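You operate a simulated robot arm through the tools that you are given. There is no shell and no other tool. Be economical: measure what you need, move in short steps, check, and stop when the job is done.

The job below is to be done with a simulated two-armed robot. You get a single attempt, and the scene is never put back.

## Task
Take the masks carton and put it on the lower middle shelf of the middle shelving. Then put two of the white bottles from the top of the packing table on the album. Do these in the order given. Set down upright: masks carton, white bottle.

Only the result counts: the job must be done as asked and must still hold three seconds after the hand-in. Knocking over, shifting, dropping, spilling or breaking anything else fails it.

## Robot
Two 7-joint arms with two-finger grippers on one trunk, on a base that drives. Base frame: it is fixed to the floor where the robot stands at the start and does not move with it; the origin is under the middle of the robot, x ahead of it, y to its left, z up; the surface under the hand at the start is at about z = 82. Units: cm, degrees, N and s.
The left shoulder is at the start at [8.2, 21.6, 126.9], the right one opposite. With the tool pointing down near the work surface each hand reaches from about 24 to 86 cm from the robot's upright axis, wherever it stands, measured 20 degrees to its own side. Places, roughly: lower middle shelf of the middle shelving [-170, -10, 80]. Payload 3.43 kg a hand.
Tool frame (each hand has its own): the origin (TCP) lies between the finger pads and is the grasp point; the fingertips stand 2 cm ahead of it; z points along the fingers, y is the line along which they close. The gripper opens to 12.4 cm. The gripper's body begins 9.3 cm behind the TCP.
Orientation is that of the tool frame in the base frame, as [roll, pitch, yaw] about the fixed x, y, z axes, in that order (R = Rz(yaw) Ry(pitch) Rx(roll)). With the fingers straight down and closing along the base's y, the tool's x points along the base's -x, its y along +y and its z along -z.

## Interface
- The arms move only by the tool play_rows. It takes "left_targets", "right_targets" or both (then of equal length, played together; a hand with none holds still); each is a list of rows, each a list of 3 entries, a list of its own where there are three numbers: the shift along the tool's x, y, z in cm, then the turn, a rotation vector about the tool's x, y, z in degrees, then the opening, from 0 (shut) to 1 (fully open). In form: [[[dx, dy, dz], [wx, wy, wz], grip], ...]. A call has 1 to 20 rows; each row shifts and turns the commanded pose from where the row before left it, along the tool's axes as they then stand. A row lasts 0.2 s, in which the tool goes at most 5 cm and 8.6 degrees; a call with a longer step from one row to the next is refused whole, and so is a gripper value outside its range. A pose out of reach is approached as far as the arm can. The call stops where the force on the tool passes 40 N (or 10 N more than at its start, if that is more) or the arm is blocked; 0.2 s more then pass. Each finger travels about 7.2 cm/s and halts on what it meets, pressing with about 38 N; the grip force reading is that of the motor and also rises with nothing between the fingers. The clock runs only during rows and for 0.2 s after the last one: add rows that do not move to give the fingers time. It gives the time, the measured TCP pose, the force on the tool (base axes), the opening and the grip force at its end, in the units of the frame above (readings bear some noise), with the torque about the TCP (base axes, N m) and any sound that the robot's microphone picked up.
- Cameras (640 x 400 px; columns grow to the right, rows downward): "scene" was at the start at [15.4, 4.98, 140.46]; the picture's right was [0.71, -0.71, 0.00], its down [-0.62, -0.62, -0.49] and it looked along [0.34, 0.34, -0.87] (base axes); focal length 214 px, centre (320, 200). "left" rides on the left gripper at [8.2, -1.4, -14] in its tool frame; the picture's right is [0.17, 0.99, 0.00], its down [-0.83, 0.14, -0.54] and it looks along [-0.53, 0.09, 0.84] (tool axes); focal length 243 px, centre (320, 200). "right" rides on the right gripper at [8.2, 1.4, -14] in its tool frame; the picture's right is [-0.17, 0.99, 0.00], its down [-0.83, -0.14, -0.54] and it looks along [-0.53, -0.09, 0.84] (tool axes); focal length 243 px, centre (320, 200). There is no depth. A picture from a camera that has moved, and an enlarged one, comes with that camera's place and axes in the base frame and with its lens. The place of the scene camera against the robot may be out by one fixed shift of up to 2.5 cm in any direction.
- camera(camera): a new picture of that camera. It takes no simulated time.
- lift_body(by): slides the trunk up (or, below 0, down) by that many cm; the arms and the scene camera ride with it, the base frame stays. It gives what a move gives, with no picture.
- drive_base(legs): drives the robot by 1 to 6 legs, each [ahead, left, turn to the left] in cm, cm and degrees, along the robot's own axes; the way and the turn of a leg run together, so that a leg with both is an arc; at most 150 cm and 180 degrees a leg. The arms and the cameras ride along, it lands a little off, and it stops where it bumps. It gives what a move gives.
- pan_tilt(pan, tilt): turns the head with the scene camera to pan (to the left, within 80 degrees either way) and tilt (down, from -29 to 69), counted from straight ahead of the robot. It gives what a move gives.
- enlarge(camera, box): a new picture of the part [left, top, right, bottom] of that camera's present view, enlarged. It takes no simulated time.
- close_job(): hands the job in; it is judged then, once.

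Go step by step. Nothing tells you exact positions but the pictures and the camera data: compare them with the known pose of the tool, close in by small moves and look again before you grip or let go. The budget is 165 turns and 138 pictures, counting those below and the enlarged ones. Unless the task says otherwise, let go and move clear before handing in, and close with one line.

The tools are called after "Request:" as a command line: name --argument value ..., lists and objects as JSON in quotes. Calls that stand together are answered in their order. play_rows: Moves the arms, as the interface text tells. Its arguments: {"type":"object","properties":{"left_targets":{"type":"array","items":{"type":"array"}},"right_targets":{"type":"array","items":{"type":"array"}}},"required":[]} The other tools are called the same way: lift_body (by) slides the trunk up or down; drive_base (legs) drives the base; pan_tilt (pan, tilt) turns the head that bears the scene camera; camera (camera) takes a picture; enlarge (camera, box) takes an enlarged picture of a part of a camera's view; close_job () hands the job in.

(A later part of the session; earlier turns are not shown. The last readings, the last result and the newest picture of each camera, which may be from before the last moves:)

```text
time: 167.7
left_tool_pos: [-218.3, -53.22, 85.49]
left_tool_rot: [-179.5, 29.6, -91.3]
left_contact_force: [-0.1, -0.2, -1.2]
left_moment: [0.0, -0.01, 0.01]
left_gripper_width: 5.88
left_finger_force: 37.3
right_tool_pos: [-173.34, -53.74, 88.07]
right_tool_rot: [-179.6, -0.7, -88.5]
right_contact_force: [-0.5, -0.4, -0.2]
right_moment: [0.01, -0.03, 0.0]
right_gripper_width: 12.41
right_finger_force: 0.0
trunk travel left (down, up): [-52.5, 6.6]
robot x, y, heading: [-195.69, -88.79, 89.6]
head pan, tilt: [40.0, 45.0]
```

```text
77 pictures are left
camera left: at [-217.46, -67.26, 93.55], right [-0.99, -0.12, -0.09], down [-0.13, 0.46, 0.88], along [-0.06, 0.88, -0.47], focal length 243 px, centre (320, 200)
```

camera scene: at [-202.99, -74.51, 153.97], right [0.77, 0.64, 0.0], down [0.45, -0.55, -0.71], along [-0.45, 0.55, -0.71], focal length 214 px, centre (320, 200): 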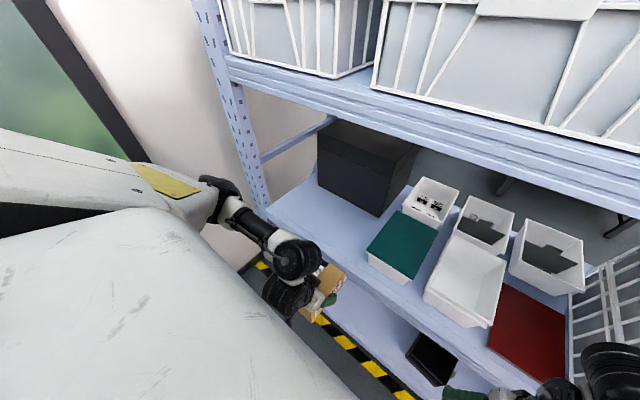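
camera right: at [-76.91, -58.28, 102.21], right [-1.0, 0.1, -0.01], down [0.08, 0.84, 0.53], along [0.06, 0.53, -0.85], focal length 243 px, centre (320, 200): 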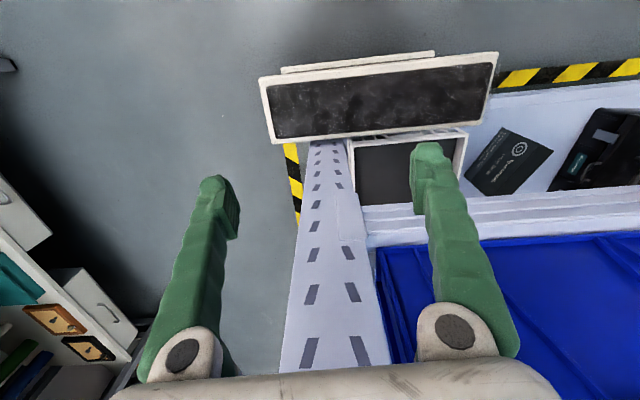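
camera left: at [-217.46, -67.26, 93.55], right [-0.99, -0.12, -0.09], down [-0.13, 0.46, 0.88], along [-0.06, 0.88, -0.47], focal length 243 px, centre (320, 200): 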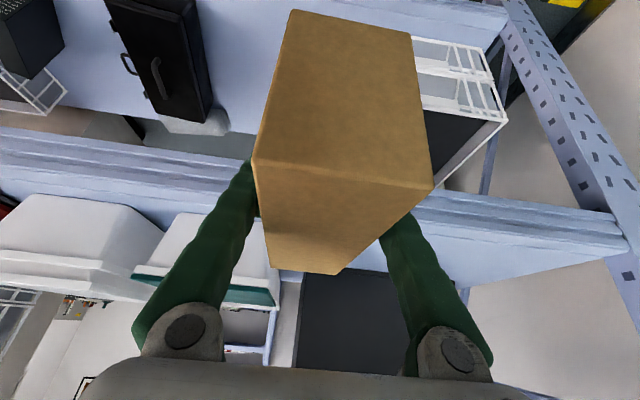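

The free spot shows clearly (x -258…-215, y -40…-10). I strafe 12 cm more, raise the carton a bit, and look before going in.

Request:
enlarge --camera "scene" --box '[420, 200, 600, 400]'

Request:
drive_base --legs '[[0, 12, 0]]'

Request:
play_rows --left_targets '[[[-1.5, 0, -2.6], [0, 0, 0], 0], [[-1.5, 0, -2.6], [0, 0, 0], 0], [[-0.5, 0, -0.87], [0, 0, 0], 0], [[0, 0, 0], [0, 0, 0], 0]]'

Request:
camera --camera "scene"

```text
2.00 times, centred on (510, 300) of scene
camera zoom: at [-202.99, -74.51, 153.97], right [0.77, 0.64, 0.0], down [0.45, -0.55, -0.71], along [-0.45, 0.55, -0.71], focal length 429 px, centre (-60, 0)
```

zoom: 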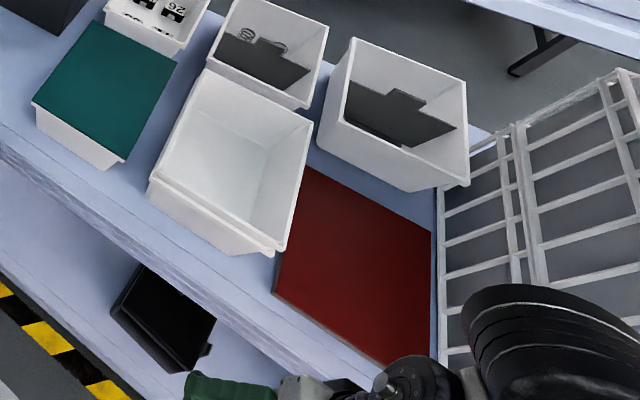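

```text
time: 170.0
left_tool_pos: [-230.07, -53.12, 85.47]
left_tool_rot: [-179.4, 29.7, -91.3]
left_contact_force: [0.4, 0.8, -2.1]
left_moment: [0.02, -0.04, -0.01]
left_gripper_width: 5.85
left_finger_force: 38.2
right_tool_pos: [-185.12, -53.73, 88.07]
right_tool_rot: [-179.6, -0.6, -88.7]
right_contact_force: [0.1, 0.3, -0.6]
right_moment: [0.02, -0.02, 0.01]
right_gripper_width: 12.41
right_finger_force: 0.1
trunk travel left (down, up): [-52.5, 6.6]
robot x, y, heading: [-208.27, -88.54, 89.3]
head pan, tilt: [40.0, 45.0]
```

```text
time: 171.0
left_tool_pos: [-233.14, -51.27, 89.21]
left_tool_rot: [-179.1, 29.7, -91.5]
left_contact_force: [0.2, -0.4, -1.7]
left_moment: [-0.02, -0.01, 0.0]
left_gripper_width: 5.87
left_finger_force: 37.7
left hand out of reach, approached as far as the arm can: row 1, 2, 3
right_tool_pos: [-185.19, -53.7, 88.16]
right_tool_rot: [-179.6, -0.7, -88.8]
right_contact_force: [0.3, -0.1, -0.2]
right_moment: [0.02, 0.0, 0.02]
right_gripper_width: 12.39
right_finger_force: 0.1
trunk travel left (down, up): [-52.5, 6.6]
robot x, y, heading: [-207.74, -88.88, 89.1]
head pan, tilt: [40.0, 45.0]
```

```text
75 pictures are left
camera scene: at [-214.88, -74.36, 153.97], right [0.77, 0.63, 0.0], down [0.45, -0.55, -0.71], along [-0.45, 0.55, -0.71], focal length 214 px, centre (320, 200)
```

scene: 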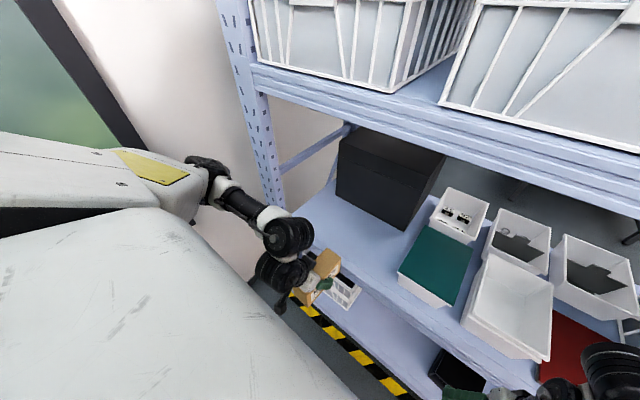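

Request:
play_rows --left_targets '[[[-2.5, 0.67, 1.44], [0, 0, 0], 0], [[-2.5, 0.67, 1.44], [0, 0, 0], 0], [[-2.5, 0.67, 1.44], [0, 0, 0], 0], [[-2.5, 0.67, 1.44], [0, 0, 0], 0], [[0, 0, 0], [0, 0, 0], 0]]'

Request:
camera --camera "left"

Request:
camera --camera "scene"

```text
time: 172.2
left_tool_pos: [-235.46, -39.67, 88.99]
left_tool_rot: [-179.3, 29.6, -91.5]
left_contact_force: [0.6, -1.3, -2.3]
left_moment: [-0.03, -0.02, -0.01]
left_gripper_width: 5.91
left_finger_force: 38.0
right_tool_pos: [-185.21, -53.84, 88.19]
right_tool_rot: [-179.5, -0.7, -88.7]
right_contact_force: [-0.2, -0.5, 0.1]
right_moment: [-0.01, 0.0, 0.02]
right_gripper_width: 12.42
right_finger_force: 0.0
trunk travel left (down, up): [-52.5, 6.6]
robot x, y, heading: [-207.68, -88.84, 89.4]
head pan, tilt: [40.0, 45.0]
```

```text
74 pictures are left
camera left: at [-234.66, -53.69, 97.09], right [-0.99, -0.11, -0.09], down [-0.13, 0.46, 0.88], along [-0.06, 0.88, -0.47], focal length 243 px, centre (320, 200)
```

left: 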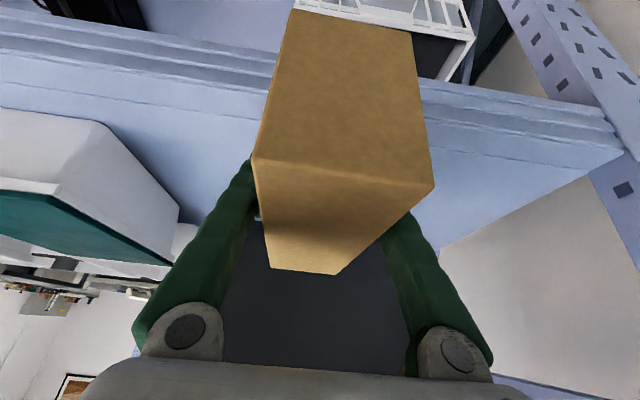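

```text
73 pictures are left
camera scene: at [-214.89, -74.4, 153.97], right [0.77, 0.63, 0.0], down [0.45, -0.55, -0.71], along [-0.45, 0.55, -0.71], focal length 214 px, centre (320, 200)
```

scene: 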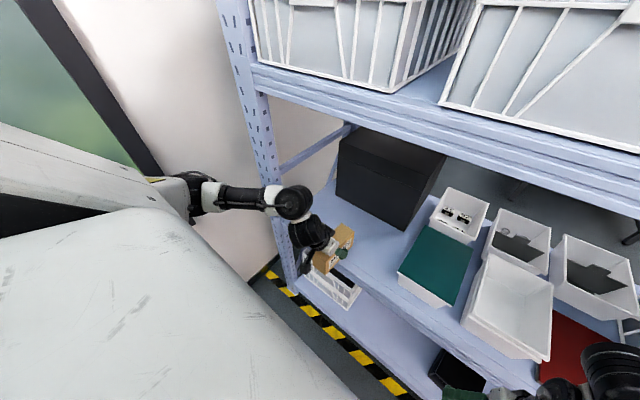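

The elbow gets near the left post, so I shift the robot 5 cm right before reaching in further.

Request:
drive_base --legs '[[0, -5, 0]]'

Request:
play_rows --left_targets '[[[-2.5, 0, 1.44], [0, 0, 0], 0], [[-2.5, 0, 1.44], [0, 0, 0], 0], [[-2.5, 0, 1.44], [0, 0, 0], 0], [[-2.5, 0, 1.44], [0, 0, 0], 0], [[0, 0, 0], [0, 0, 0], 0]]'

Request:
camera --camera "left"

Request:
camera --camera "scene"

```text
time: 173.5
left_tool_pos: [-230.44, -39.81, 88.95]
left_tool_rot: [-179.3, 29.6, -91.4]
left_contact_force: [-0.7, 0.0, -1.2]
left_moment: [0.01, -0.01, -0.01]
left_gripper_width: 5.87
left_finger_force: 37.7
right_tool_pos: [-180.2, -53.83, 87.99]
right_tool_rot: [-179.5, -0.6, -88.7]
right_contact_force: [-0.3, -0.1, -0.3]
right_moment: [0.0, 0.0, -0.01]
right_gripper_width: 12.37
right_finger_force: 0.1
trunk travel left (down, up): [-52.5, 6.6]
robot x, y, heading: [-203.0, -88.5, 89.1]
head pan, tilt: [40.0, 45.0]
```

```text
time: 174.7
left_tool_pos: [-230.29, -28.49, 88.77]
left_tool_rot: [-179.4, 29.5, -91.4]
left_contact_force: [0.5, 0.1, -2.5]
left_moment: [-0.02, -0.03, 0.01]
left_gripper_width: 5.91
left_finger_force: 38.1
right_tool_pos: [-180.24, -53.85, 88.1]
right_tool_rot: [-179.6, -0.8, -88.5]
right_contact_force: [-0.7, -1.3, -0.5]
right_moment: [-0.01, -0.03, -0.01]
right_gripper_width: 12.41
right_finger_force: 0.1
trunk travel left (down, up): [-52.5, 6.6]
robot x, y, heading: [-202.86, -88.66, 89.4]
head pan, tilt: [40.0, 45.0]
```

```text
72 pictures are left
camera left: at [-229.39, -42.46, 96.94], right [-0.99, -0.12, -0.09], down [-0.13, 0.46, 0.88], along [-0.06, 0.88, -0.47], focal length 243 px, centre (320, 200)
```

left: 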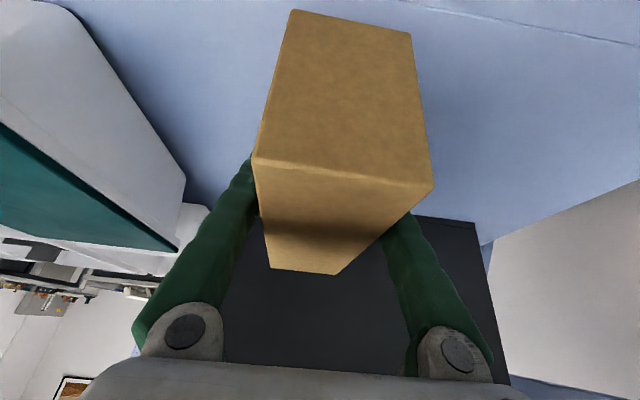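

```text
71 pictures are left
camera scene: at [-209.9, -74.48, 153.97], right [0.77, 0.63, 0.0], down [0.45, -0.55, -0.71], along [-0.45, 0.55, -0.71], focal length 214 px, centre (320, 200)
```

scene: 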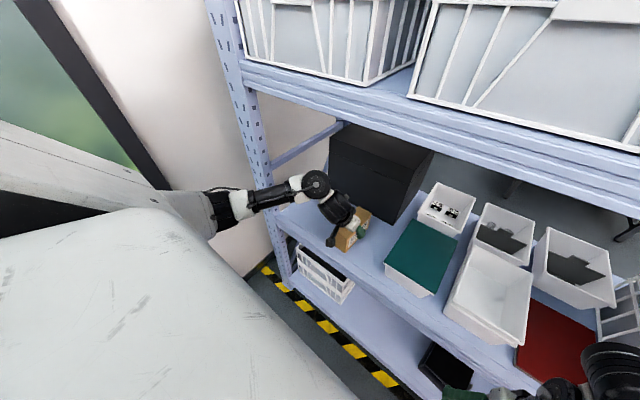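

The carton is over the free spot. I lower it gently.

Request:
play_rows --left_targets '[[[0.5, 0, 0.866], [0, 0, 0], 0], [[0.5, 0, 0.866], [0, 0, 0], 0], [[0.4, 0, 0.69], [0, 0, 0], 0], [[0, 0, 0], [0, 0, 0], 0]]'

Request:
play_rows --left_targets '[[[0.2, 0, 0.35], [0, 0, 0], 0], [[0, 0, 0], [0, 0, 0], 0]]'

Request:
enlarge --camera "scene" --box '[270, 160, 450, 280]'

```text
time: 175.7
left_tool_pos: [-230.31, -28.4, 85.94]
left_tool_rot: [-179.5, 29.7, -91.4]
left_contact_force: [0.1, 0.4, -1.3]
left_moment: [0.02, 0.01, -0.03]
left_gripper_width: 5.88
left_finger_force: 38.4
right_tool_pos: [-180.24, -53.77, 88.11]
right_tool_rot: [-179.6, -0.7, -88.7]
right_contact_force: [-0.2, -0.1, 1.5]
right_moment: [0.02, 0.0, -0.02]
right_gripper_width: 12.41
right_finger_force: 0.1
trunk travel left (down, up): [-52.5, 6.6]
robot x, y, heading: [-202.86, -89.01, 89.5]
head pan, tilt: [40.0, 45.0]
```

```text
time: 176.3
left_tool_pos: [-230.08, -28.25, 85.7]
left_tool_rot: [-179.5, 29.6, -91.4]
left_contact_force: [-0.2, 1.2, -2.2]
left_moment: [0.01, -0.02, 0.0]
left_gripper_width: 5.9
left_finger_force: 38.0
right_tool_pos: [-180.23, -53.83, 88.14]
right_tool_rot: [-179.5, -0.7, -88.6]
right_contact_force: [0.1, -0.2, 0.3]
right_moment: [0.02, -0.04, -0.02]
right_gripper_width: 12.4
right_finger_force: 0.1
trunk travel left (down, up): [-52.5, 6.6]
robot x, y, heading: [-203.13, -88.89, 89.2]
head pan, tilt: [40.0, 45.0]
```

```text
3.33 times, centred on (360, 220) of scene
camera zoom: at [-209.88, -74.42, 153.97], right [0.77, 0.63, 0.0], down [0.45, -0.55, -0.71], along [-0.45, 0.55, -0.71], focal length 715 px, centre (187, 133)
```

zoom: 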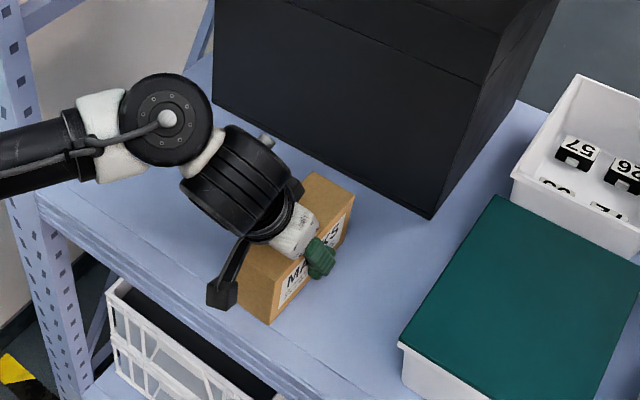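

Request:
play_rows --left_targets '[[[0.2, 0, 0.35], [0, 0, 0], 0], [[0, 0, 0], [0, 0, 0], 0]]'

Request:
play_rows --left_targets '[[[0.2, 0, 0.35], [0, 0, 0], 0], [[0, 0, 0], [0, 0, 0], 0]]'

Request:
play_rows --left_targets '[[[0.2, 0, 0.35], [0, 0, 0], 0], [[0, 0, 0], [0, 0, 0], 0]]'

```text
time: 176.9
left_tool_pos: [-230.11, -28.38, 85.24]
left_tool_rot: [-179.4, 29.5, -91.4]
left_contact_force: [0.2, -0.7, -1.8]
left_moment: [0.02, 0.02, 0.02]
left_gripper_width: 5.89
left_finger_force: 37.9
right_tool_pos: [-180.25, -53.84, 88.27]
right_tool_rot: [-179.6, -0.8, -88.6]
right_contact_force: [-0.7, -0.4, 1.2]
right_moment: [-0.01, 0.03, -0.03]
right_gripper_width: 12.41
right_finger_force: 0.1
trunk travel left (down, up): [-52.5, 6.6]
robot x, y, heading: [-202.85, -88.71, 89.3]
head pan, tilt: [40.0, 45.0]
```

```text
time: 177.5
left_tool_pos: [-230.09, -28.27, 85.25]
left_tool_rot: [-179.4, 29.9, -91.2]
left_contact_force: [-0.1, -0.7, 14.3]
left_moment: [0.53, 0.49, 0.0]
left_gripper_width: 5.89
left_finger_force: 37.9
right_tool_pos: [-180.16, -53.75, 88.28]
right_tool_rot: [-179.7, -0.6, -88.7]
right_contact_force: [-0.1, 0.2, 0.3]
right_moment: [0.01, 0.01, -0.01]
right_gripper_width: 12.38
right_finger_force: 0.1
trunk travel left (down, up): [-52.5, 6.6]
robot x, y, heading: [-202.61, -88.81, 89.2]
head pan, tilt: [40.0, 45.0]
```

```text
time: 178.1
left_tool_pos: [-230.13, -28.2, 84.71]
left_tool_rot: [-179.5, 30.0, -91.3]
left_contact_force: [-2.5, 2.1, 29.6]
left_moment: [0.28, 0.11, -0.09]
left_gripper_width: 5.9
left_finger_force: 38.1
right_tool_pos: [-180.11, -53.83, 88.33]
right_tool_rot: [-179.7, -0.6, -88.7]
right_contact_force: [-0.7, 0.2, -0.8]
right_moment: [-0.02, 0.0, 0.0]
right_gripper_width: 12.41
right_finger_force: 0.0
trunk travel left (down, up): [-52.5, 6.6]
robot x, y, heading: [-203.09, -88.96, 89.5]
head pan, tilt: [40.0, 45.0]
```

It rests on the shelf. I relieve, open part way and back out along the fingers.

Request:
play_rows --left_targets '[[[-0.15, 0, -0.26], [0, 0, 0], 0], [[0, 0, 0], [0, 0, 0], 0.5], [[0, 0, 0], [0, 0, 0], 0.6], [[0, 0, 0], [0, 0, 0], 0.7], [[0, 0, 0], [0, 0, 0], 0.7], [[0, 0, 0], [0, 0, 0], 0.7]]'

Request:
enlarge --camera "scene" --box '[270, 160, 450, 280]'

Request:
camera --camera "left"

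```text
time: 179.5
left_tool_pos: [-230.17, -28.12, 84.76]
left_tool_rot: [-179.4, 29.6, -91.4]
left_contact_force: [0.3, -1.1, 0.5]
left_moment: [-0.03, -0.01, 0.02]
left_gripper_width: 8.72
left_finger_force: 0.0
right_tool_pos: [-180.29, -53.81, 88.15]
right_tool_rot: [-179.6, -0.7, -88.5]
right_contact_force: [1.0, -0.1, -0.2]
right_moment: [0.02, 0.01, -0.01]
right_gripper_width: 12.42
right_finger_force: 0.1
trunk travel left (down, up): [-52.5, 6.6]
robot x, y, heading: [-202.74, -88.8, 89.5]
head pan, tilt: [40.0, 45.0]
```

```text
3.33 times, centred on (360, 220) of scene
camera zoom: at [-209.87, -74.44, 153.97], right [0.77, 0.63, 0.0], down [0.45, -0.55, -0.71], along [-0.45, 0.55, -0.71], focal length 715 px, centre (187, 133)
```

zoom: 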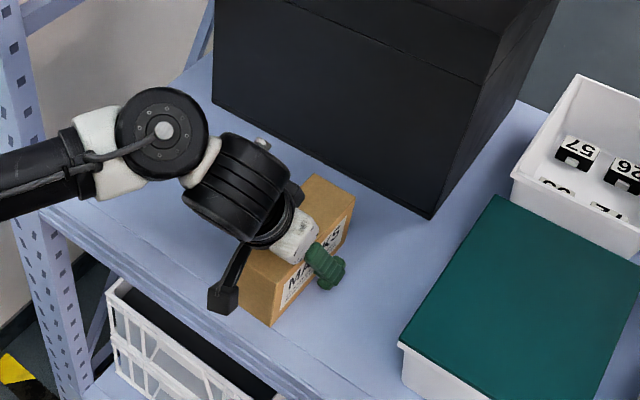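

```text
68 pictures are left
camera left: at [-229.26, -42.19, 92.85], right [-0.99, -0.12, -0.09], down [-0.13, 0.46, 0.88], along [-0.06, 0.88, -0.47], focal length 243 px, centre (320, 200)
```

left: 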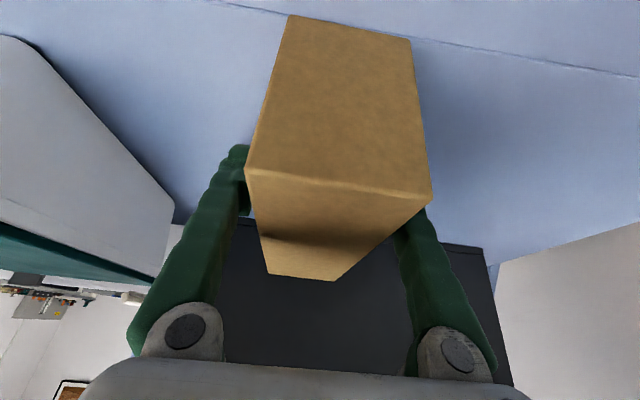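

Right finger looks nearer to the carton, so I center slightly, then back out.

Request:
play_rows --left_targets '[[[0, 0.6, 0], [0, 0, 0], 0.72], [[0, 0, -1], [0, 0, 0], 0.72], [[0, 0, -2], [0, 0, 0], 0.72], [[0, 0, -2.5], [0, 0, 0], 0.72], [[0, 0, -2.5], [0, 0, 0], 0.72], [[0, 0, -2.5], [0, 0, 0], 0.72], [[0, 0, -2.5], [0, 0, 0], 0.72], [[0, 0, 0], [0, 0, 0], 0.72]]'

Request:
camera --camera "left"

Request:
camera --camera "scene"

```text
time: 181.3
left_tool_pos: [-230.82, -34.53, 95.92]
left_tool_rot: [-179.4, 29.6, -91.4]
left_contact_force: [0.2, 0.1, 0.1]
left_moment: [-0.01, 0.01, -0.04]
left_gripper_width: 8.94
left_finger_force: 0.0
right_tool_pos: [-180.31, -53.84, 88.08]
right_tool_rot: [-179.6, -0.7, -88.6]
right_contact_force: [0.1, -0.1, 0.1]
right_moment: [0.0, 0.02, 0.01]
right_gripper_width: 12.39
right_finger_force: 0.2
trunk travel left (down, up): [-52.5, 6.6]
robot x, y, heading: [-202.78, -89.04, 89.4]
head pan, tilt: [40.0, 45.0]
```

```text
67 pictures are left
camera left: at [-229.95, -48.45, 104.06], right [-0.99, -0.12, -0.09], down [-0.13, 0.46, 0.88], along [-0.06, 0.88, -0.47], focal length 243 px, centre (320, 200)
```

left: 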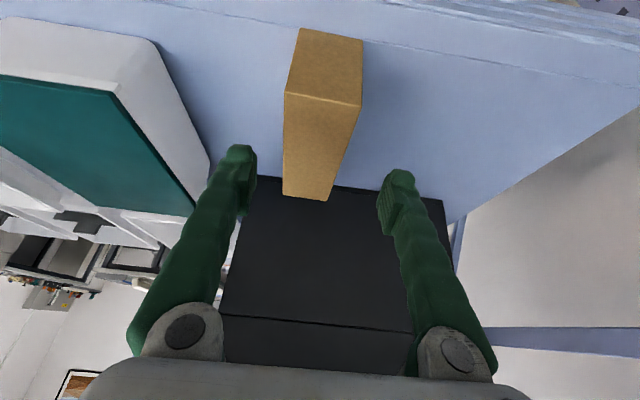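

```text
66 pictures are left
camera scene: at [-209.93, -74.42, 153.96], right [0.77, 0.63, 0.0], down [0.45, -0.55, -0.71], along [-0.45, 0.55, -0.71], focal length 214 px, centre (320, 200)
```

scene: 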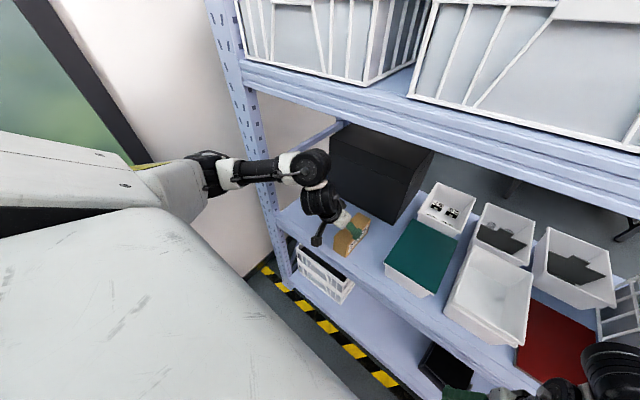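

Carton stands well. I tuck the left arm again and leave the aisle.

Request:
play_rows --left_targets '[[[2.6, -0.8, -1.5], [0, 0, 0], 0.72], [[2.6, -0.8, -1.5], [0, 0, 0], 0.72], [[2.6, -0.8, -1.5], [0, 0, 0], 0.72], [[2.6, -0.8, -1.5], [0, 0, 0], 0.72], [[2.6, -0.8, -1.5], [0, 0, 0], 0.72], [[1.65, 0, 2.86], [0, 0, 0], 0.72], [[1.65, 0, 2.86], [0, 0, 0], 0.72], [[1.65, 0, 2.86], [0, 0, 0], 0.72], [[2.6, 0, -1.5], [0, 0, 0], 0.72], [[0, 0, 0], [0, 0, 0], 0.72]]'

Request:
enlarge --camera "scene" --box '[270, 160, 450, 280]'

```text
time: 183.5
left_tool_pos: [-230.18, -50.73, 83.71]
left_tool_rot: [-179.5, 29.6, -91.4]
left_contact_force: [-0.3, -0.6, 0.3]
left_moment: [-0.01, -0.02, 0.02]
left_gripper_width: 8.93
left_finger_force: 0.1
left hand out of reach, approached as far as the arm can: row 4, 5
right_tool_pos: [-180.23, -53.72, 88.26]
right_tool_rot: [-179.5, -0.8, -88.5]
right_contact_force: [0.2, -0.3, 0.1]
right_moment: [-0.03, 0.01, 0.0]
right_gripper_width: 12.39
right_finger_force: 0.0
trunk travel left (down, up): [-52.5, 6.6]
robot x, y, heading: [-203.21, -89.01, 89.3]
head pan, tilt: [40.0, 45.0]
```

```text
3.33 times, centred on (360, 220) of scene
camera zoom: at [-209.88, -74.37, 153.96], right [0.77, 0.63, 0.0], down [0.45, -0.55, -0.71], along [-0.45, 0.55, -0.71], focal length 715 px, centre (187, 133)
```

zoom: 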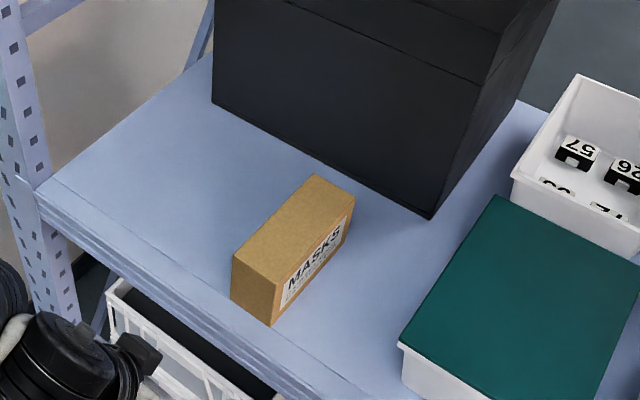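

The carton stands upright on the lower-middle shelf. Now I leave the aisle the same way.

Request:
drive_base --legs '[[0, -105, 0], [-13, 0, 0], [0, -80, 0]]'

Request:
pan_tilt --pan -30 --tilt 40

Request:
camera --camera "scene"

```text
time: 209.5
left_tool_pos: [-45.26, -65.57, 83.78]
left_tool_rot: [-179.4, 29.7, -91.3]
left_contact_force: [0.5, 0.6, -0.2]
left_moment: [-0.01, -0.04, 0.04]
left_gripper_width: 8.91
left_finger_force: 0.0
right_tool_pos: [4.63, -68.5, 88.17]
right_tool_rot: [-179.6, -0.7, -88.5]
right_contact_force: [0.1, -0.4, -0.4]
right_moment: [-0.01, -0.05, 0.02]
right_gripper_width: 12.4
right_finger_force: 0.1
trunk travel left (down, up): [-52.5, 6.6]
robot x, y, heading: [-18.5, -103.56, 89.7]
head pan, tilt: [40.0, 45.0]
```

```text
time: 210.9
left_tool_pos: [-45.33, -65.51, 83.75]
left_tool_rot: [-179.4, 29.6, -91.3]
left_contact_force: [-0.4, 0.2, 0.7]
left_moment: [-0.02, 0.0, 0.0]
left_gripper_width: 8.92
left_finger_force: 0.0
right_tool_pos: [4.61, -68.45, 88.13]
right_tool_rot: [-179.5, -0.7, -88.5]
right_contact_force: [-0.9, -0.7, 0.4]
right_moment: [0.06, 0.02, 0.0]
right_gripper_width: 12.38
right_finger_force: 0.0
trunk travel left (down, up): [-52.5, 6.6]
robot x, y, heading: [-18.14, -103.75, 89.5]
head pan, tilt: [-30.0, 40.0]
```

```text
64 pictures are left
camera scene: at [-15.52, -88.1, 154.69], right [0.86, -0.51, 0.0], down [-0.33, -0.55, -0.77], along [0.39, 0.66, -0.64], focal length 214 px, centre (320, 200)
```

scene: 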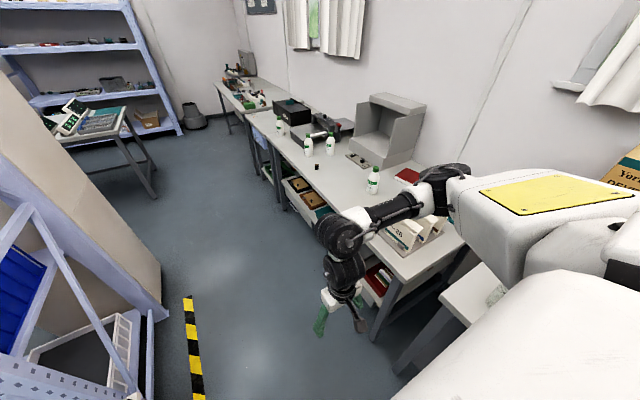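

Now I raise and extend both arms again in the open floor.

Request:
play_rows --left_targets '[[[-3.4, 0, -1.9], [0, 0, 0], 0.72], [[-3.4, 0, -1.9], [0, 0, 0], 0.72], [[-3.4, 0, -1.9], [0, 0, 0], 0.72], [[-3.4, 0, -1.9], [0, 0, 0], 0.72], [[-3.4, 0, -1.9], [0, 0, 0], 0.72], [[-3.4, 0, -1.9], [0, 0, 0], 0.72], [[-3.4, 0, -1.9], [0, 0, 0], 0.72], [[-3.4, 0, -1.9], [0, 0, 0], 0.72], [[-3.4, 0, -1.9], [0, 0, 0], 0.72], [[-3.4, 0, -1.9], [0, 0, 0], 0.72], [[0, 0, 0], [0, 0, 0], 0.72]]' --right_targets '[[[-1.9, 0, -3.2], [0, 0, 0], 1], [[-1.9, 0, -3.2], [0, 0, 0], 1], [[-1.9, 0, -3.2], [0, 0, 0], 1], [[-1.9, 0, -3.2], [0, 0, 0], 1], [[-1.9, 0, -3.2], [0, 0, 0], 1], [[-1.9, 0, -3.2], [0, 0, 0], 1], [[-1.9, 0, -3.2], [0, 0, 0], 1], [[-1.9, 0, -3.2], [0, 0, 0], 1], [[-1.9, 0, -3.2], [0, 0, 0], 1], [[-1.9, 0, -3.2], [0, 0, 0], 1], [[0, 0, 0], [0, 0, 0], 1]]'

Request:
drive_base --legs '[[0, 0, -90]]'

Request:
camera --camera "scene"

```text
time: 213.3
left_tool_pos: [-45.02, -45.46, 117.45]
left_tool_rot: [-179.5, 29.6, -91.4]
left_contact_force: [1.1, 1.7, -0.1]
left_moment: [-0.03, -0.04, -0.01]
left_gripper_width: 8.9
left_finger_force: 0.0
right_tool_pos: [4.11, -49.13, 119.84]
right_tool_rot: [-179.6, -0.8, -88.4]
right_contact_force: [0.4, 0.7, 0.0]
right_moment: [0.03, -0.03, 0.02]
right_gripper_width: 12.37
right_finger_force: 0.1
right hand out of reach, approached as far as the arm can: row 2
trunk travel left (down, up): [-52.5, 6.6]
robot x, y, heading: [-18.31, -103.81, 89.5]
head pan, tilt: [-30.0, 40.0]
```

```text
time: 219.0
left_tool_pos: [40.29, -76.92, 117.42]
left_tool_rot: [-179.3, 29.6, 178.5]
left_contact_force: [-0.3, 0.1, -1.0]
left_moment: [-0.02, 0.0, 0.0]
left_gripper_width: 8.92
left_finger_force: 0.0
right_tool_pos: [36.35, -125.93, 119.89]
right_tool_rot: [-179.6, -0.7, -178.6]
right_contact_force: [0.0, 0.7, 0.1]
right_moment: [0.01, 0.01, 0.02]
right_gripper_width: 12.38
right_finger_force: 0.1
trunk travel left (down, up): [-52.5, 6.6]
robot x, y, heading: [-18.37, -103.62, -0.6]
head pan, tilt: [-30.0, 40.0]
```

```text
63 pictures are left
camera scene: at [-4.78, -107.69, 154.7], right [-0.51, -0.86, 0.0], down [-0.55, 0.33, -0.77], along [0.66, -0.39, -0.64], focal length 214 px, centre (320, 200)
```

scene: 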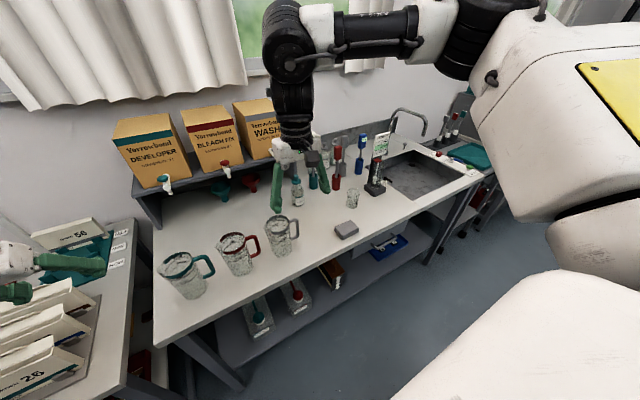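

Strafe left along the table so the right hand lines up with the bottle near the album.

Request:
drive_base --legs '[[0, 100, 0.6], [10, 0, 0]]'

Request:
pan_tilt --pan -15 --tilt 50

Request:
camera --camera "scene"

Request:
camera --camera "right"

```text
time: 233.6
left_tool_pos: [50.2, 24.97, 117.53]
left_tool_rot: [-179.5, 29.7, 179.2]
left_contact_force: [0.2, 0.7, -0.1]
left_moment: [0.0, 0.0, 0.0]
left_gripper_width: 8.94
left_finger_force: 0.1
right_tool_pos: [46.92, -24.0, 119.95]
right_tool_rot: [-179.5, -0.7, -178.1]
right_contact_force: [0.0, 0.4, -0.5]
right_moment: [0.01, -0.03, -0.05]
right_gripper_width: 12.38
right_finger_force: 0.0
trunk travel left (down, up): [-52.5, 6.6]
robot x, y, heading: [-8.03, -2.35, 0.0]
head pan, tilt: [-30.0, 40.0]
```

```text
time: 234.4
left_tool_pos: [50.51, 24.91, 117.44]
left_tool_rot: [-179.6, 29.6, 179.1]
left_contact_force: [1.0, 0.4, 0.2]
left_moment: [-0.02, -0.02, 0.02]
left_gripper_width: 8.94
left_finger_force: 0.1
right_tool_pos: [47.16, -23.99, 119.78]
right_tool_rot: [-179.6, -0.7, -178.1]
right_contact_force: [-0.7, -0.1, -0.3]
right_moment: [-0.02, -0.02, 0.03]
right_gripper_width: 12.41
right_finger_force: 0.3
trunk travel left (down, up): [-52.5, 6.6]
robot x, y, heading: [-7.27, -2.18, -0.1]
head pan, tilt: [-15.0, 50.0]
```

```text
62 pictures are left
camera scene: at [5.96, -4.07, 153.27], right [-0.26, -0.97, 0.0], down [-0.74, 0.2, -0.64], along [0.62, -0.17, -0.77], focal length 214 px, centre (320, 200)
```

scene: 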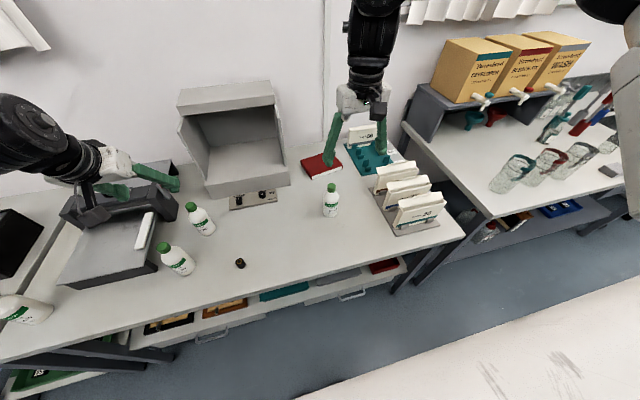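

```text
61 pictures are left
camera right: at [39.04, -22.88, 133.89], right [0.13, 0.99, -0.01], down [0.84, -0.11, 0.53], along [0.52, -0.08, -0.85], focal length 243 px, centre (320, 200)
```

right: 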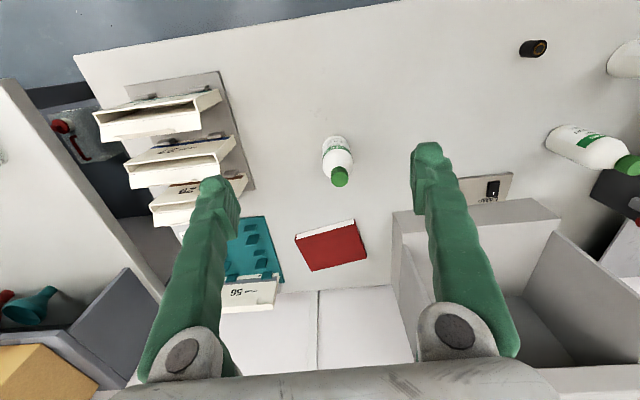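

Request:
enlarge --camera "right" --box '[270, 120, 420, 290]'

Request:
enlarge --camera "scene" --box '[270, 130, 400, 230]'

```text
2.35 times, centred on (345, 205) of right
camera zoom: at [39.04, -22.88, 133.89], right [0.13, 0.99, -0.01], down [0.84, -0.11, 0.53], along [0.52, -0.08, -0.85], focal length 571 px, centre (261, 188)
```

zoom: 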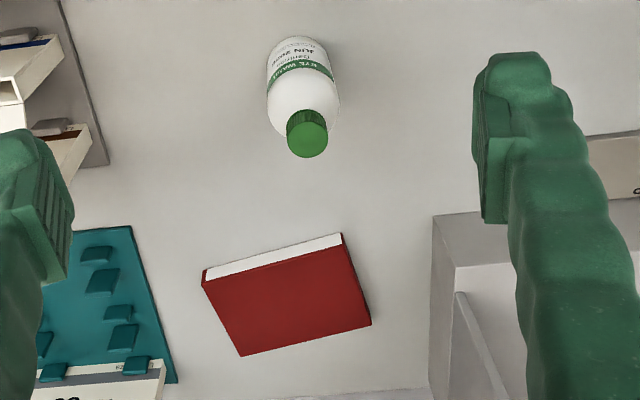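

```text
4.00 times, centred on (335, 180) of scene
camera zoom: at [5.96, -4.07, 153.27], right [-0.26, -0.97, 0.0], down [-0.74, 0.2, -0.64], along [0.62, -0.17, -0.77], focal length 858 px, centre (260, 280)
```

zoom: 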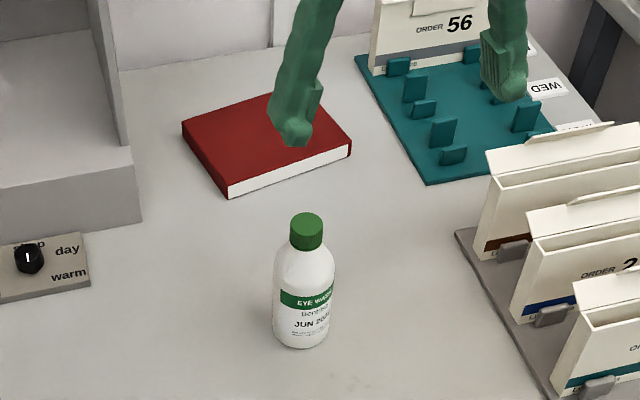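

Bottle A centre ≈ (58, -22.4), 15 cm tall, ~6 cm wide; album ≈ 16×12.5 cm centred (85.3, -26.5), top z ≈ 84.6. I park the left hand further left, tilt the right hand 30° forward, and drive up.

Request:
play_rows --left_targets '[[[0, 2.5, 0], [0, 0, 0], 0.72], [[0, 2.5, 0], [0, 0, 0], 0.72], [[0, 2.5, 0], [0, 0, 0], 0.72], [[0, 2.5, 0], [0, 0, 0], 0.72], [[0, 0, 0], [0, 0, 0], 0.72]]' --right_targets '[[[0, 0, 0], [0, -7.5, 0], 1], [[0, 0, 0], [0, -7.5, 0], 1], [[0, 0, 0], [0, -7.5, 0], 1], [[0, 0, 0], [0, -7.5, 0], 1], [[0, 0, 0], [0, 0, 0], 1]]'

Request:
drive_base --legs '[[8, 0, 0]]'

Request:
camera --camera "right"

Request:
camera --camera "scene"

```text
time: 235.6
left_tool_pos: [50.91, 34.95, 117.38]
left_tool_rot: [-179.5, 29.6, 179.2]
left_contact_force: [0.7, 0.5, 0.6]
left_moment: [0.03, -0.01, 0.02]
left_gripper_width: 8.92
left_finger_force: 0.0
right_tool_pos: [48.55, -24.97, 119.99]
right_tool_rot: [-179.7, 29.3, -177.7]
right_contact_force: [-1.1, 0.4, -0.6]
right_moment: [0.0, 0.01, 0.01]
right_gripper_width: 12.37
right_finger_force: 0.0
right hand out of reach, approached as far as the arm can: row 4
trunk travel left (down, up): [-52.5, 6.6]
robot x, y, heading: [-7.21, -2.34, -0.4]
head pan, tilt: [-15.0, 50.0]
```

```text
time: 236.7
left_tool_pos: [58.55, 34.92, 117.52]
left_tool_rot: [-179.5, 29.7, 179.0]
left_contact_force: [-1.5, 0.0, 0.9]
left_moment: [0.0, 0.0, 0.01]
left_gripper_width: 8.92
left_finger_force: 0.0
right_tool_pos: [56.06, -24.96, 120.12]
right_tool_rot: [-179.6, 29.3, -177.7]
right_contact_force: [-0.1, 0.6, 0.1]
right_moment: [0.02, 0.0, 0.01]
right_gripper_width: 12.42
right_finger_force: 0.0
trunk travel left (down, up): [-52.5, 6.6]
robot x, y, heading: [0.51, -1.97, -0.6]
head pan, tilt: [-15.0, 50.0]
```

```text
58 pictures are left
camera right: at [41.93, -24.12, 128.23], right [0.11, 0.99, 0.08], down [0.47, -0.12, 0.88], along [0.88, -0.06, -0.47], focal length 243 px, centre (320, 200)
```

right: 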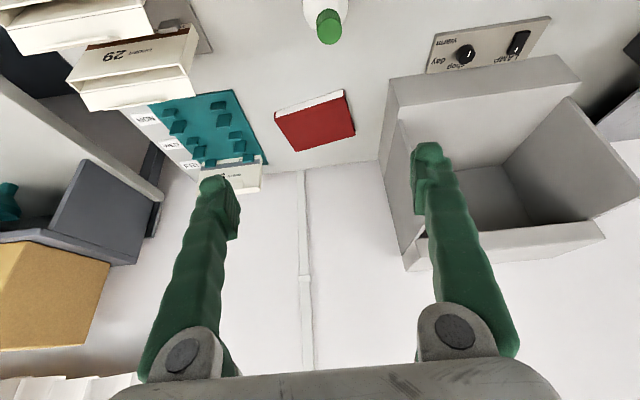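

```text
57 pictures are left
camera scene: at [13.41, -4.12, 153.31], right [-0.26, -0.96, 0.0], down [-0.74, 0.2, -0.64], along [0.62, -0.17, -0.77], focal length 214 px, centre (320, 200)
```

scene: 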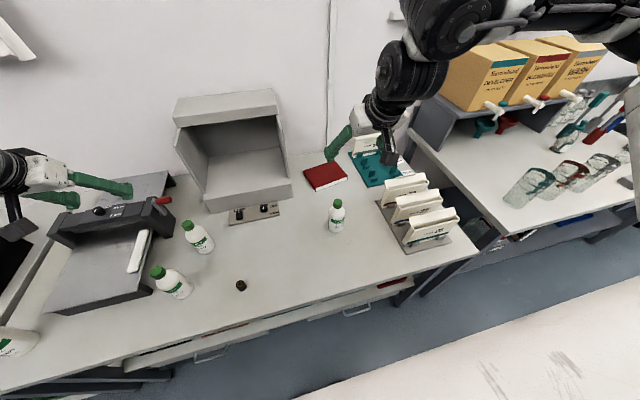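

Right hand goes down to a pre-grasp point behind and above the bottle.

Request:
play_rows --right_targets '[[[2.75, 0.5, 2.8], [0, 0, 0], 1], [[2.75, 0.5, 2.8], [0, 0, 0], 1], [[2.75, 0.5, 2.8], [0, 0, 0], 1], [[2.75, 0.5, 2.8], [0, 0, 0], 1], [[2.75, 0.5, 2.8], [0, 0, 0], 1], [[0, 0, 0], [0, 0, 0], 1]]'

Request:
camera --camera "right"

```text
time: 238.1
left_tool_pos: [58.76, 34.95, 117.37]
left_tool_rot: [-179.5, 29.6, 179.0]
left_contact_force: [0.5, -0.9, 0.7]
left_moment: [-0.02, -0.01, 0.04]
left_gripper_width: 8.91
left_finger_force: 0.0
right_tool_pos: [52.68, -24.19, 100.71]
right_tool_rot: [-179.5, 29.2, -177.7]
right_contact_force: [-0.7, 0.9, 0.4]
right_moment: [0.02, 0.01, 0.0]
right_gripper_width: 12.37
right_finger_force: 0.0
right hand out of reach, approached as far as the arm can: row 1, 2, 3
trunk travel left (down, up): [-52.5, 6.6]
robot x, y, heading: [0.28, -2.51, -0.1]
head pan, tilt: [-15.0, 50.0]
```

```text
56 pictures are left
camera right: at [38.61, -23.15, 109.01], right [0.11, 0.99, 0.08], down [0.47, -0.12, 0.88], along [0.88, -0.06, -0.47], focal length 243 px, centre (320, 200)
```

right: 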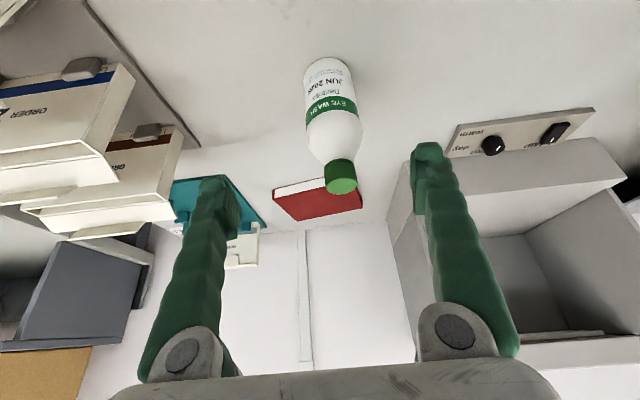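

Request:
play_rows --right_targets '[[[0.8, 1.7, 0], [0, 0, 0], 1], [[0, 0, 2.5], [0, 0, 0], 1], [[0, 0, 2.5], [0, 0, 0], 1], [[0, 0, 2.5], [0, 0, 0], 1], [[0, 0, 0], [0, 0, 0], 1]]'

Request:
camera --camera "right"

Request:
enlarge --camera "scene" --box '[260, 130, 420, 250]'

```text
time: 239.3
left_tool_pos: [58.72, 34.83, 117.31]
left_tool_rot: [-179.4, 29.6, 179.1]
left_contact_force: [-0.1, -0.6, 0.3]
left_moment: [-0.02, 0.05, 0.0]
left_gripper_width: 8.93
left_finger_force: 0.0
right_tool_pos: [56.42, -23.02, 93.27]
right_tool_rot: [-179.6, 29.2, -177.6]
right_contact_force: [-0.4, 0.8, -0.3]
right_moment: [0.0, 0.05, -0.02]
right_gripper_width: 12.39
right_finger_force: 0.0
right hand out of reach, approached as far as the arm can: row 1
trunk travel left (down, up): [-52.5, 6.6]
robot x, y, heading: [0.58, -2.63, -0.3]
head pan, tilt: [-15.0, 50.0]
```

```text
55 pictures are left
camera right: at [42.47, -22.07, 101.54], right [0.11, 0.99, 0.07], down [0.47, -0.12, 0.88], along [0.88, -0.06, -0.47], focal length 243 px, centre (320, 200)
```

right: 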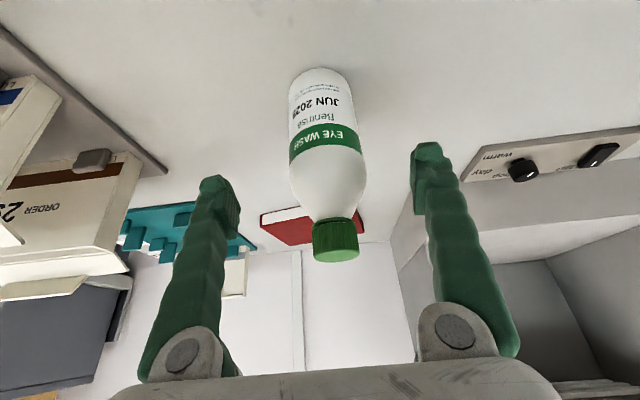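

```text
3.33 times, centred on (340, 190) of scene
camera zoom: at [13.62, -4.1, 153.28], right [-0.26, -0.96, 0.0], down [-0.74, 0.2, -0.64], along [0.62, -0.17, -0.77], focal length 715 px, centre (253, 233)
```

zoom: 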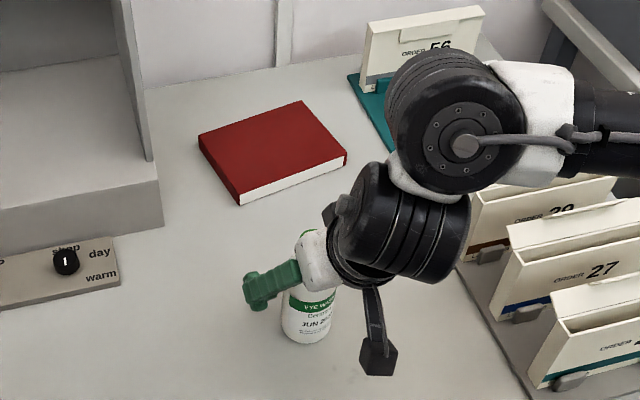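

Request:
play_rows --right_targets '[[[0.24, 0.36, 2.35], [0, 0, 0], 1], [[0.24, 0.36, 2.35], [0, 0, 0], 1], [[0, 0, 0], [0, 0, 0], 1]]'

Request:
camera --camera "right"

```text
time: 240.1
left_tool_pos: [58.65, 34.88, 117.29]
left_tool_rot: [-179.4, 29.6, 179.0]
left_contact_force: [0.0, -0.1, 0.0]
left_moment: [0.03, -0.02, 0.02]
left_gripper_width: 8.95
left_finger_force: 0.0
right_tool_pos: [58.51, -22.21, 89.06]
right_tool_rot: [-179.6, 29.2, -177.8]
right_contact_force: [0.4, 1.3, -0.5]
right_moment: [-0.01, -0.01, -0.01]
right_gripper_width: 12.4
right_finger_force: 0.0
trunk travel left (down, up): [-52.5, 6.6]
robot x, y, heading: [-0.02, -2.32, -0.3]
head pan, tilt: [-15.0, 50.0]
```

```text
53 pictures are left
camera right: at [44.35, -21.32, 97.24], right [0.11, 0.99, 0.07], down [0.47, -0.12, 0.88], along [0.88, -0.06, -0.47], focal length 243 px, centre (320, 200)
```

right: 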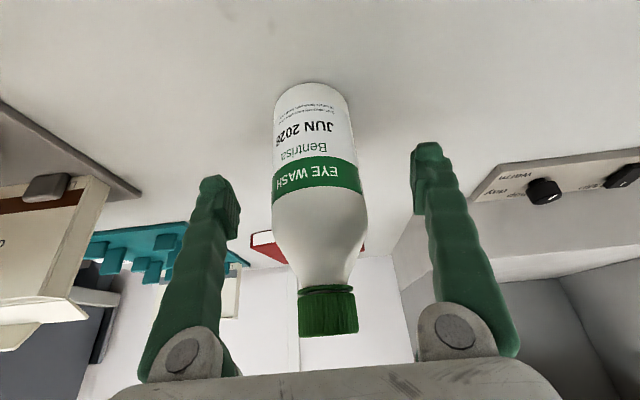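

Centred. Close on the bottle and lift a little.

Request:
play_rows --right_targets '[[[0, 0, 0], [0, 0, 0], 0.7], [[0, 0, 0], [0, 0, 0], 0.4], [[0, 0, 0], [0, 0, 0], 0], [[0, 0, 0], [0, 0, 0], 0], [[0, 0, 0], [0, 0, 0], 0], [[0, 0, 0], [0, 0, 0], 0]]'

Request:
play_rows --right_targets '[[[-1, 0, -1.73], [0, 0, 0], 0], [[-1, 0, -1.73], [0, 0, 0], 0], [[0, 0, 0], [0, 0, 0], 0]]'

Request:
camera --camera "right"

```text
time: 241.5
left_tool_pos: [58.69, 34.94, 117.28]
left_tool_rot: [-179.5, 29.6, 178.9]
left_contact_force: [-0.1, 0.0, 0.4]
left_moment: [0.02, 0.0, 0.0]
left_gripper_width: 8.96
left_finger_force: 0.0
right_tool_pos: [58.48, -22.34, 89.07]
right_tool_rot: [-179.7, 29.2, -177.7]
right_contact_force: [-0.2, -0.6, -0.2]
right_moment: [0.05, -0.03, -0.01]
right_gripper_width: 5.56
right_finger_force: 38.3
trunk travel left (down, up): [-52.5, 6.6]
robot x, y, heading: [0.23, -2.56, -0.1]
head pan, tilt: [-15.0, 50.0]
```

```text
time: 242.3
left_tool_pos: [58.63, 34.83, 117.25]
left_tool_rot: [-179.5, 29.6, 179.1]
left_contact_force: [0.1, -0.7, -1.1]
left_moment: [0.01, 0.04, 0.0]
left_gripper_width: 8.93
left_finger_force: 0.0
right_tool_pos: [58.51, -22.35, 92.87]
right_tool_rot: [-179.6, 29.1, -177.7]
right_contact_force: [-0.2, -0.2, -2.0]
right_moment: [-0.01, -0.03, -0.03]
right_gripper_width: 5.59
right_finger_force: 38.0
trunk travel left (down, up): [-52.5, 6.6]
robot x, y, heading: [0.05, -2.26, 0.1]
head pan, tilt: [-15.0, 50.0]
```

```text
52 pictures are left
camera right: at [44.39, -21.31, 101.12], right [0.11, 0.99, 0.07], down [0.47, -0.12, 0.88], along [0.88, -0.06, -0.48], focal length 243 px, centre (320, 200)
```

right: 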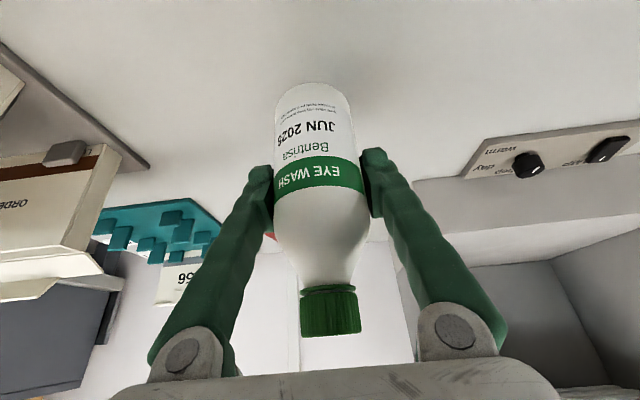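

Held well. I raise it clear and carry it forward over the album's right half.

Request:
play_rows --right_targets '[[[-1.75, 0, -3.03], [0, 0, 0], 0], [[-1.75, 0, -3.03], [0, 0, 0], 0], [[-2.55, -1.1, 1.47], [0, 0, 0], 0], [[-2.55, -1.1, 1.47], [0, 0, 0], 0], [[-2.55, -1.1, 1.47], [0, 0, 0], 0], [[-2.55, -1.1, 1.47], [0, 0, 0], 0], [[-2.55, -1.1, 1.47], [0, 0, 0], 0], [[-2.55, -1.1, 1.47], [0, 0, 0], 0], [[-2.55, -1.1, 1.47], [0, 0, 0], 0], [[0, 0, 0], [0, 0, 0], 0]]'

Request:
camera --camera "right"

Request:
camera --camera "scene"

```text
time: 244.5
left_tool_pos: [58.64, 34.87, 117.33]
left_tool_rot: [-179.6, 29.5, 179.1]
left_contact_force: [0.0, 0.0, -0.2]
left_moment: [0.02, 0.0, 0.02]
left_gripper_width: 8.95
left_finger_force: 0.0
right_tool_pos: [79.42, -29.0, 99.98]
right_tool_rot: [-179.6, 29.2, -177.7]
right_contact_force: [0.0, -0.2, -2.8]
right_moment: [0.0, 0.0, 0.03]
right_gripper_width: 5.59
right_finger_force: 37.4
trunk travel left (down, up): [-52.5, 6.6]
robot x, y, heading: [0.48, -2.44, -0.4]
head pan, tilt: [-15.0, 50.0]
```

```text
51 pictures are left
camera right: at [65.38, -28.1, 108.03], right [0.11, 0.99, 0.07], down [0.47, -0.12, 0.88], along [0.88, -0.06, -0.48], focal length 243 px, centre (320, 200)
```

right: 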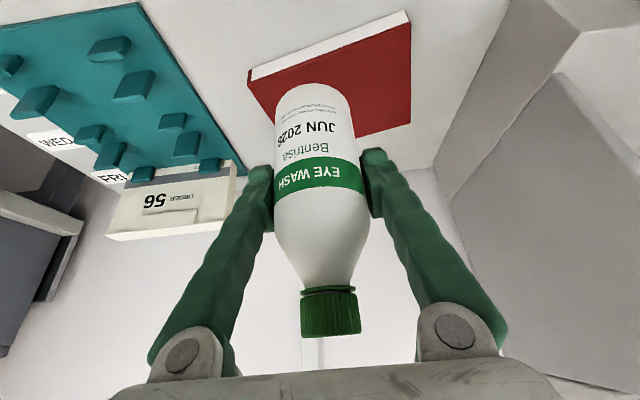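

```text
50 pictures are left
camera scene: at [13.63, -4.13, 153.28], right [-0.26, -0.96, 0.0], down [-0.74, 0.2, -0.64], along [0.62, -0.17, -0.77], focal length 214 px, centre (320, 200)
```

scene: 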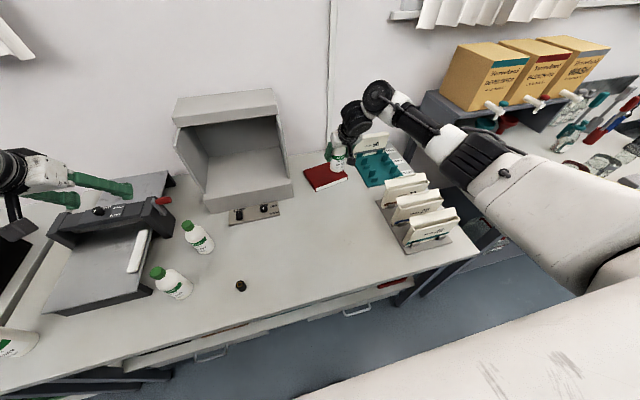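

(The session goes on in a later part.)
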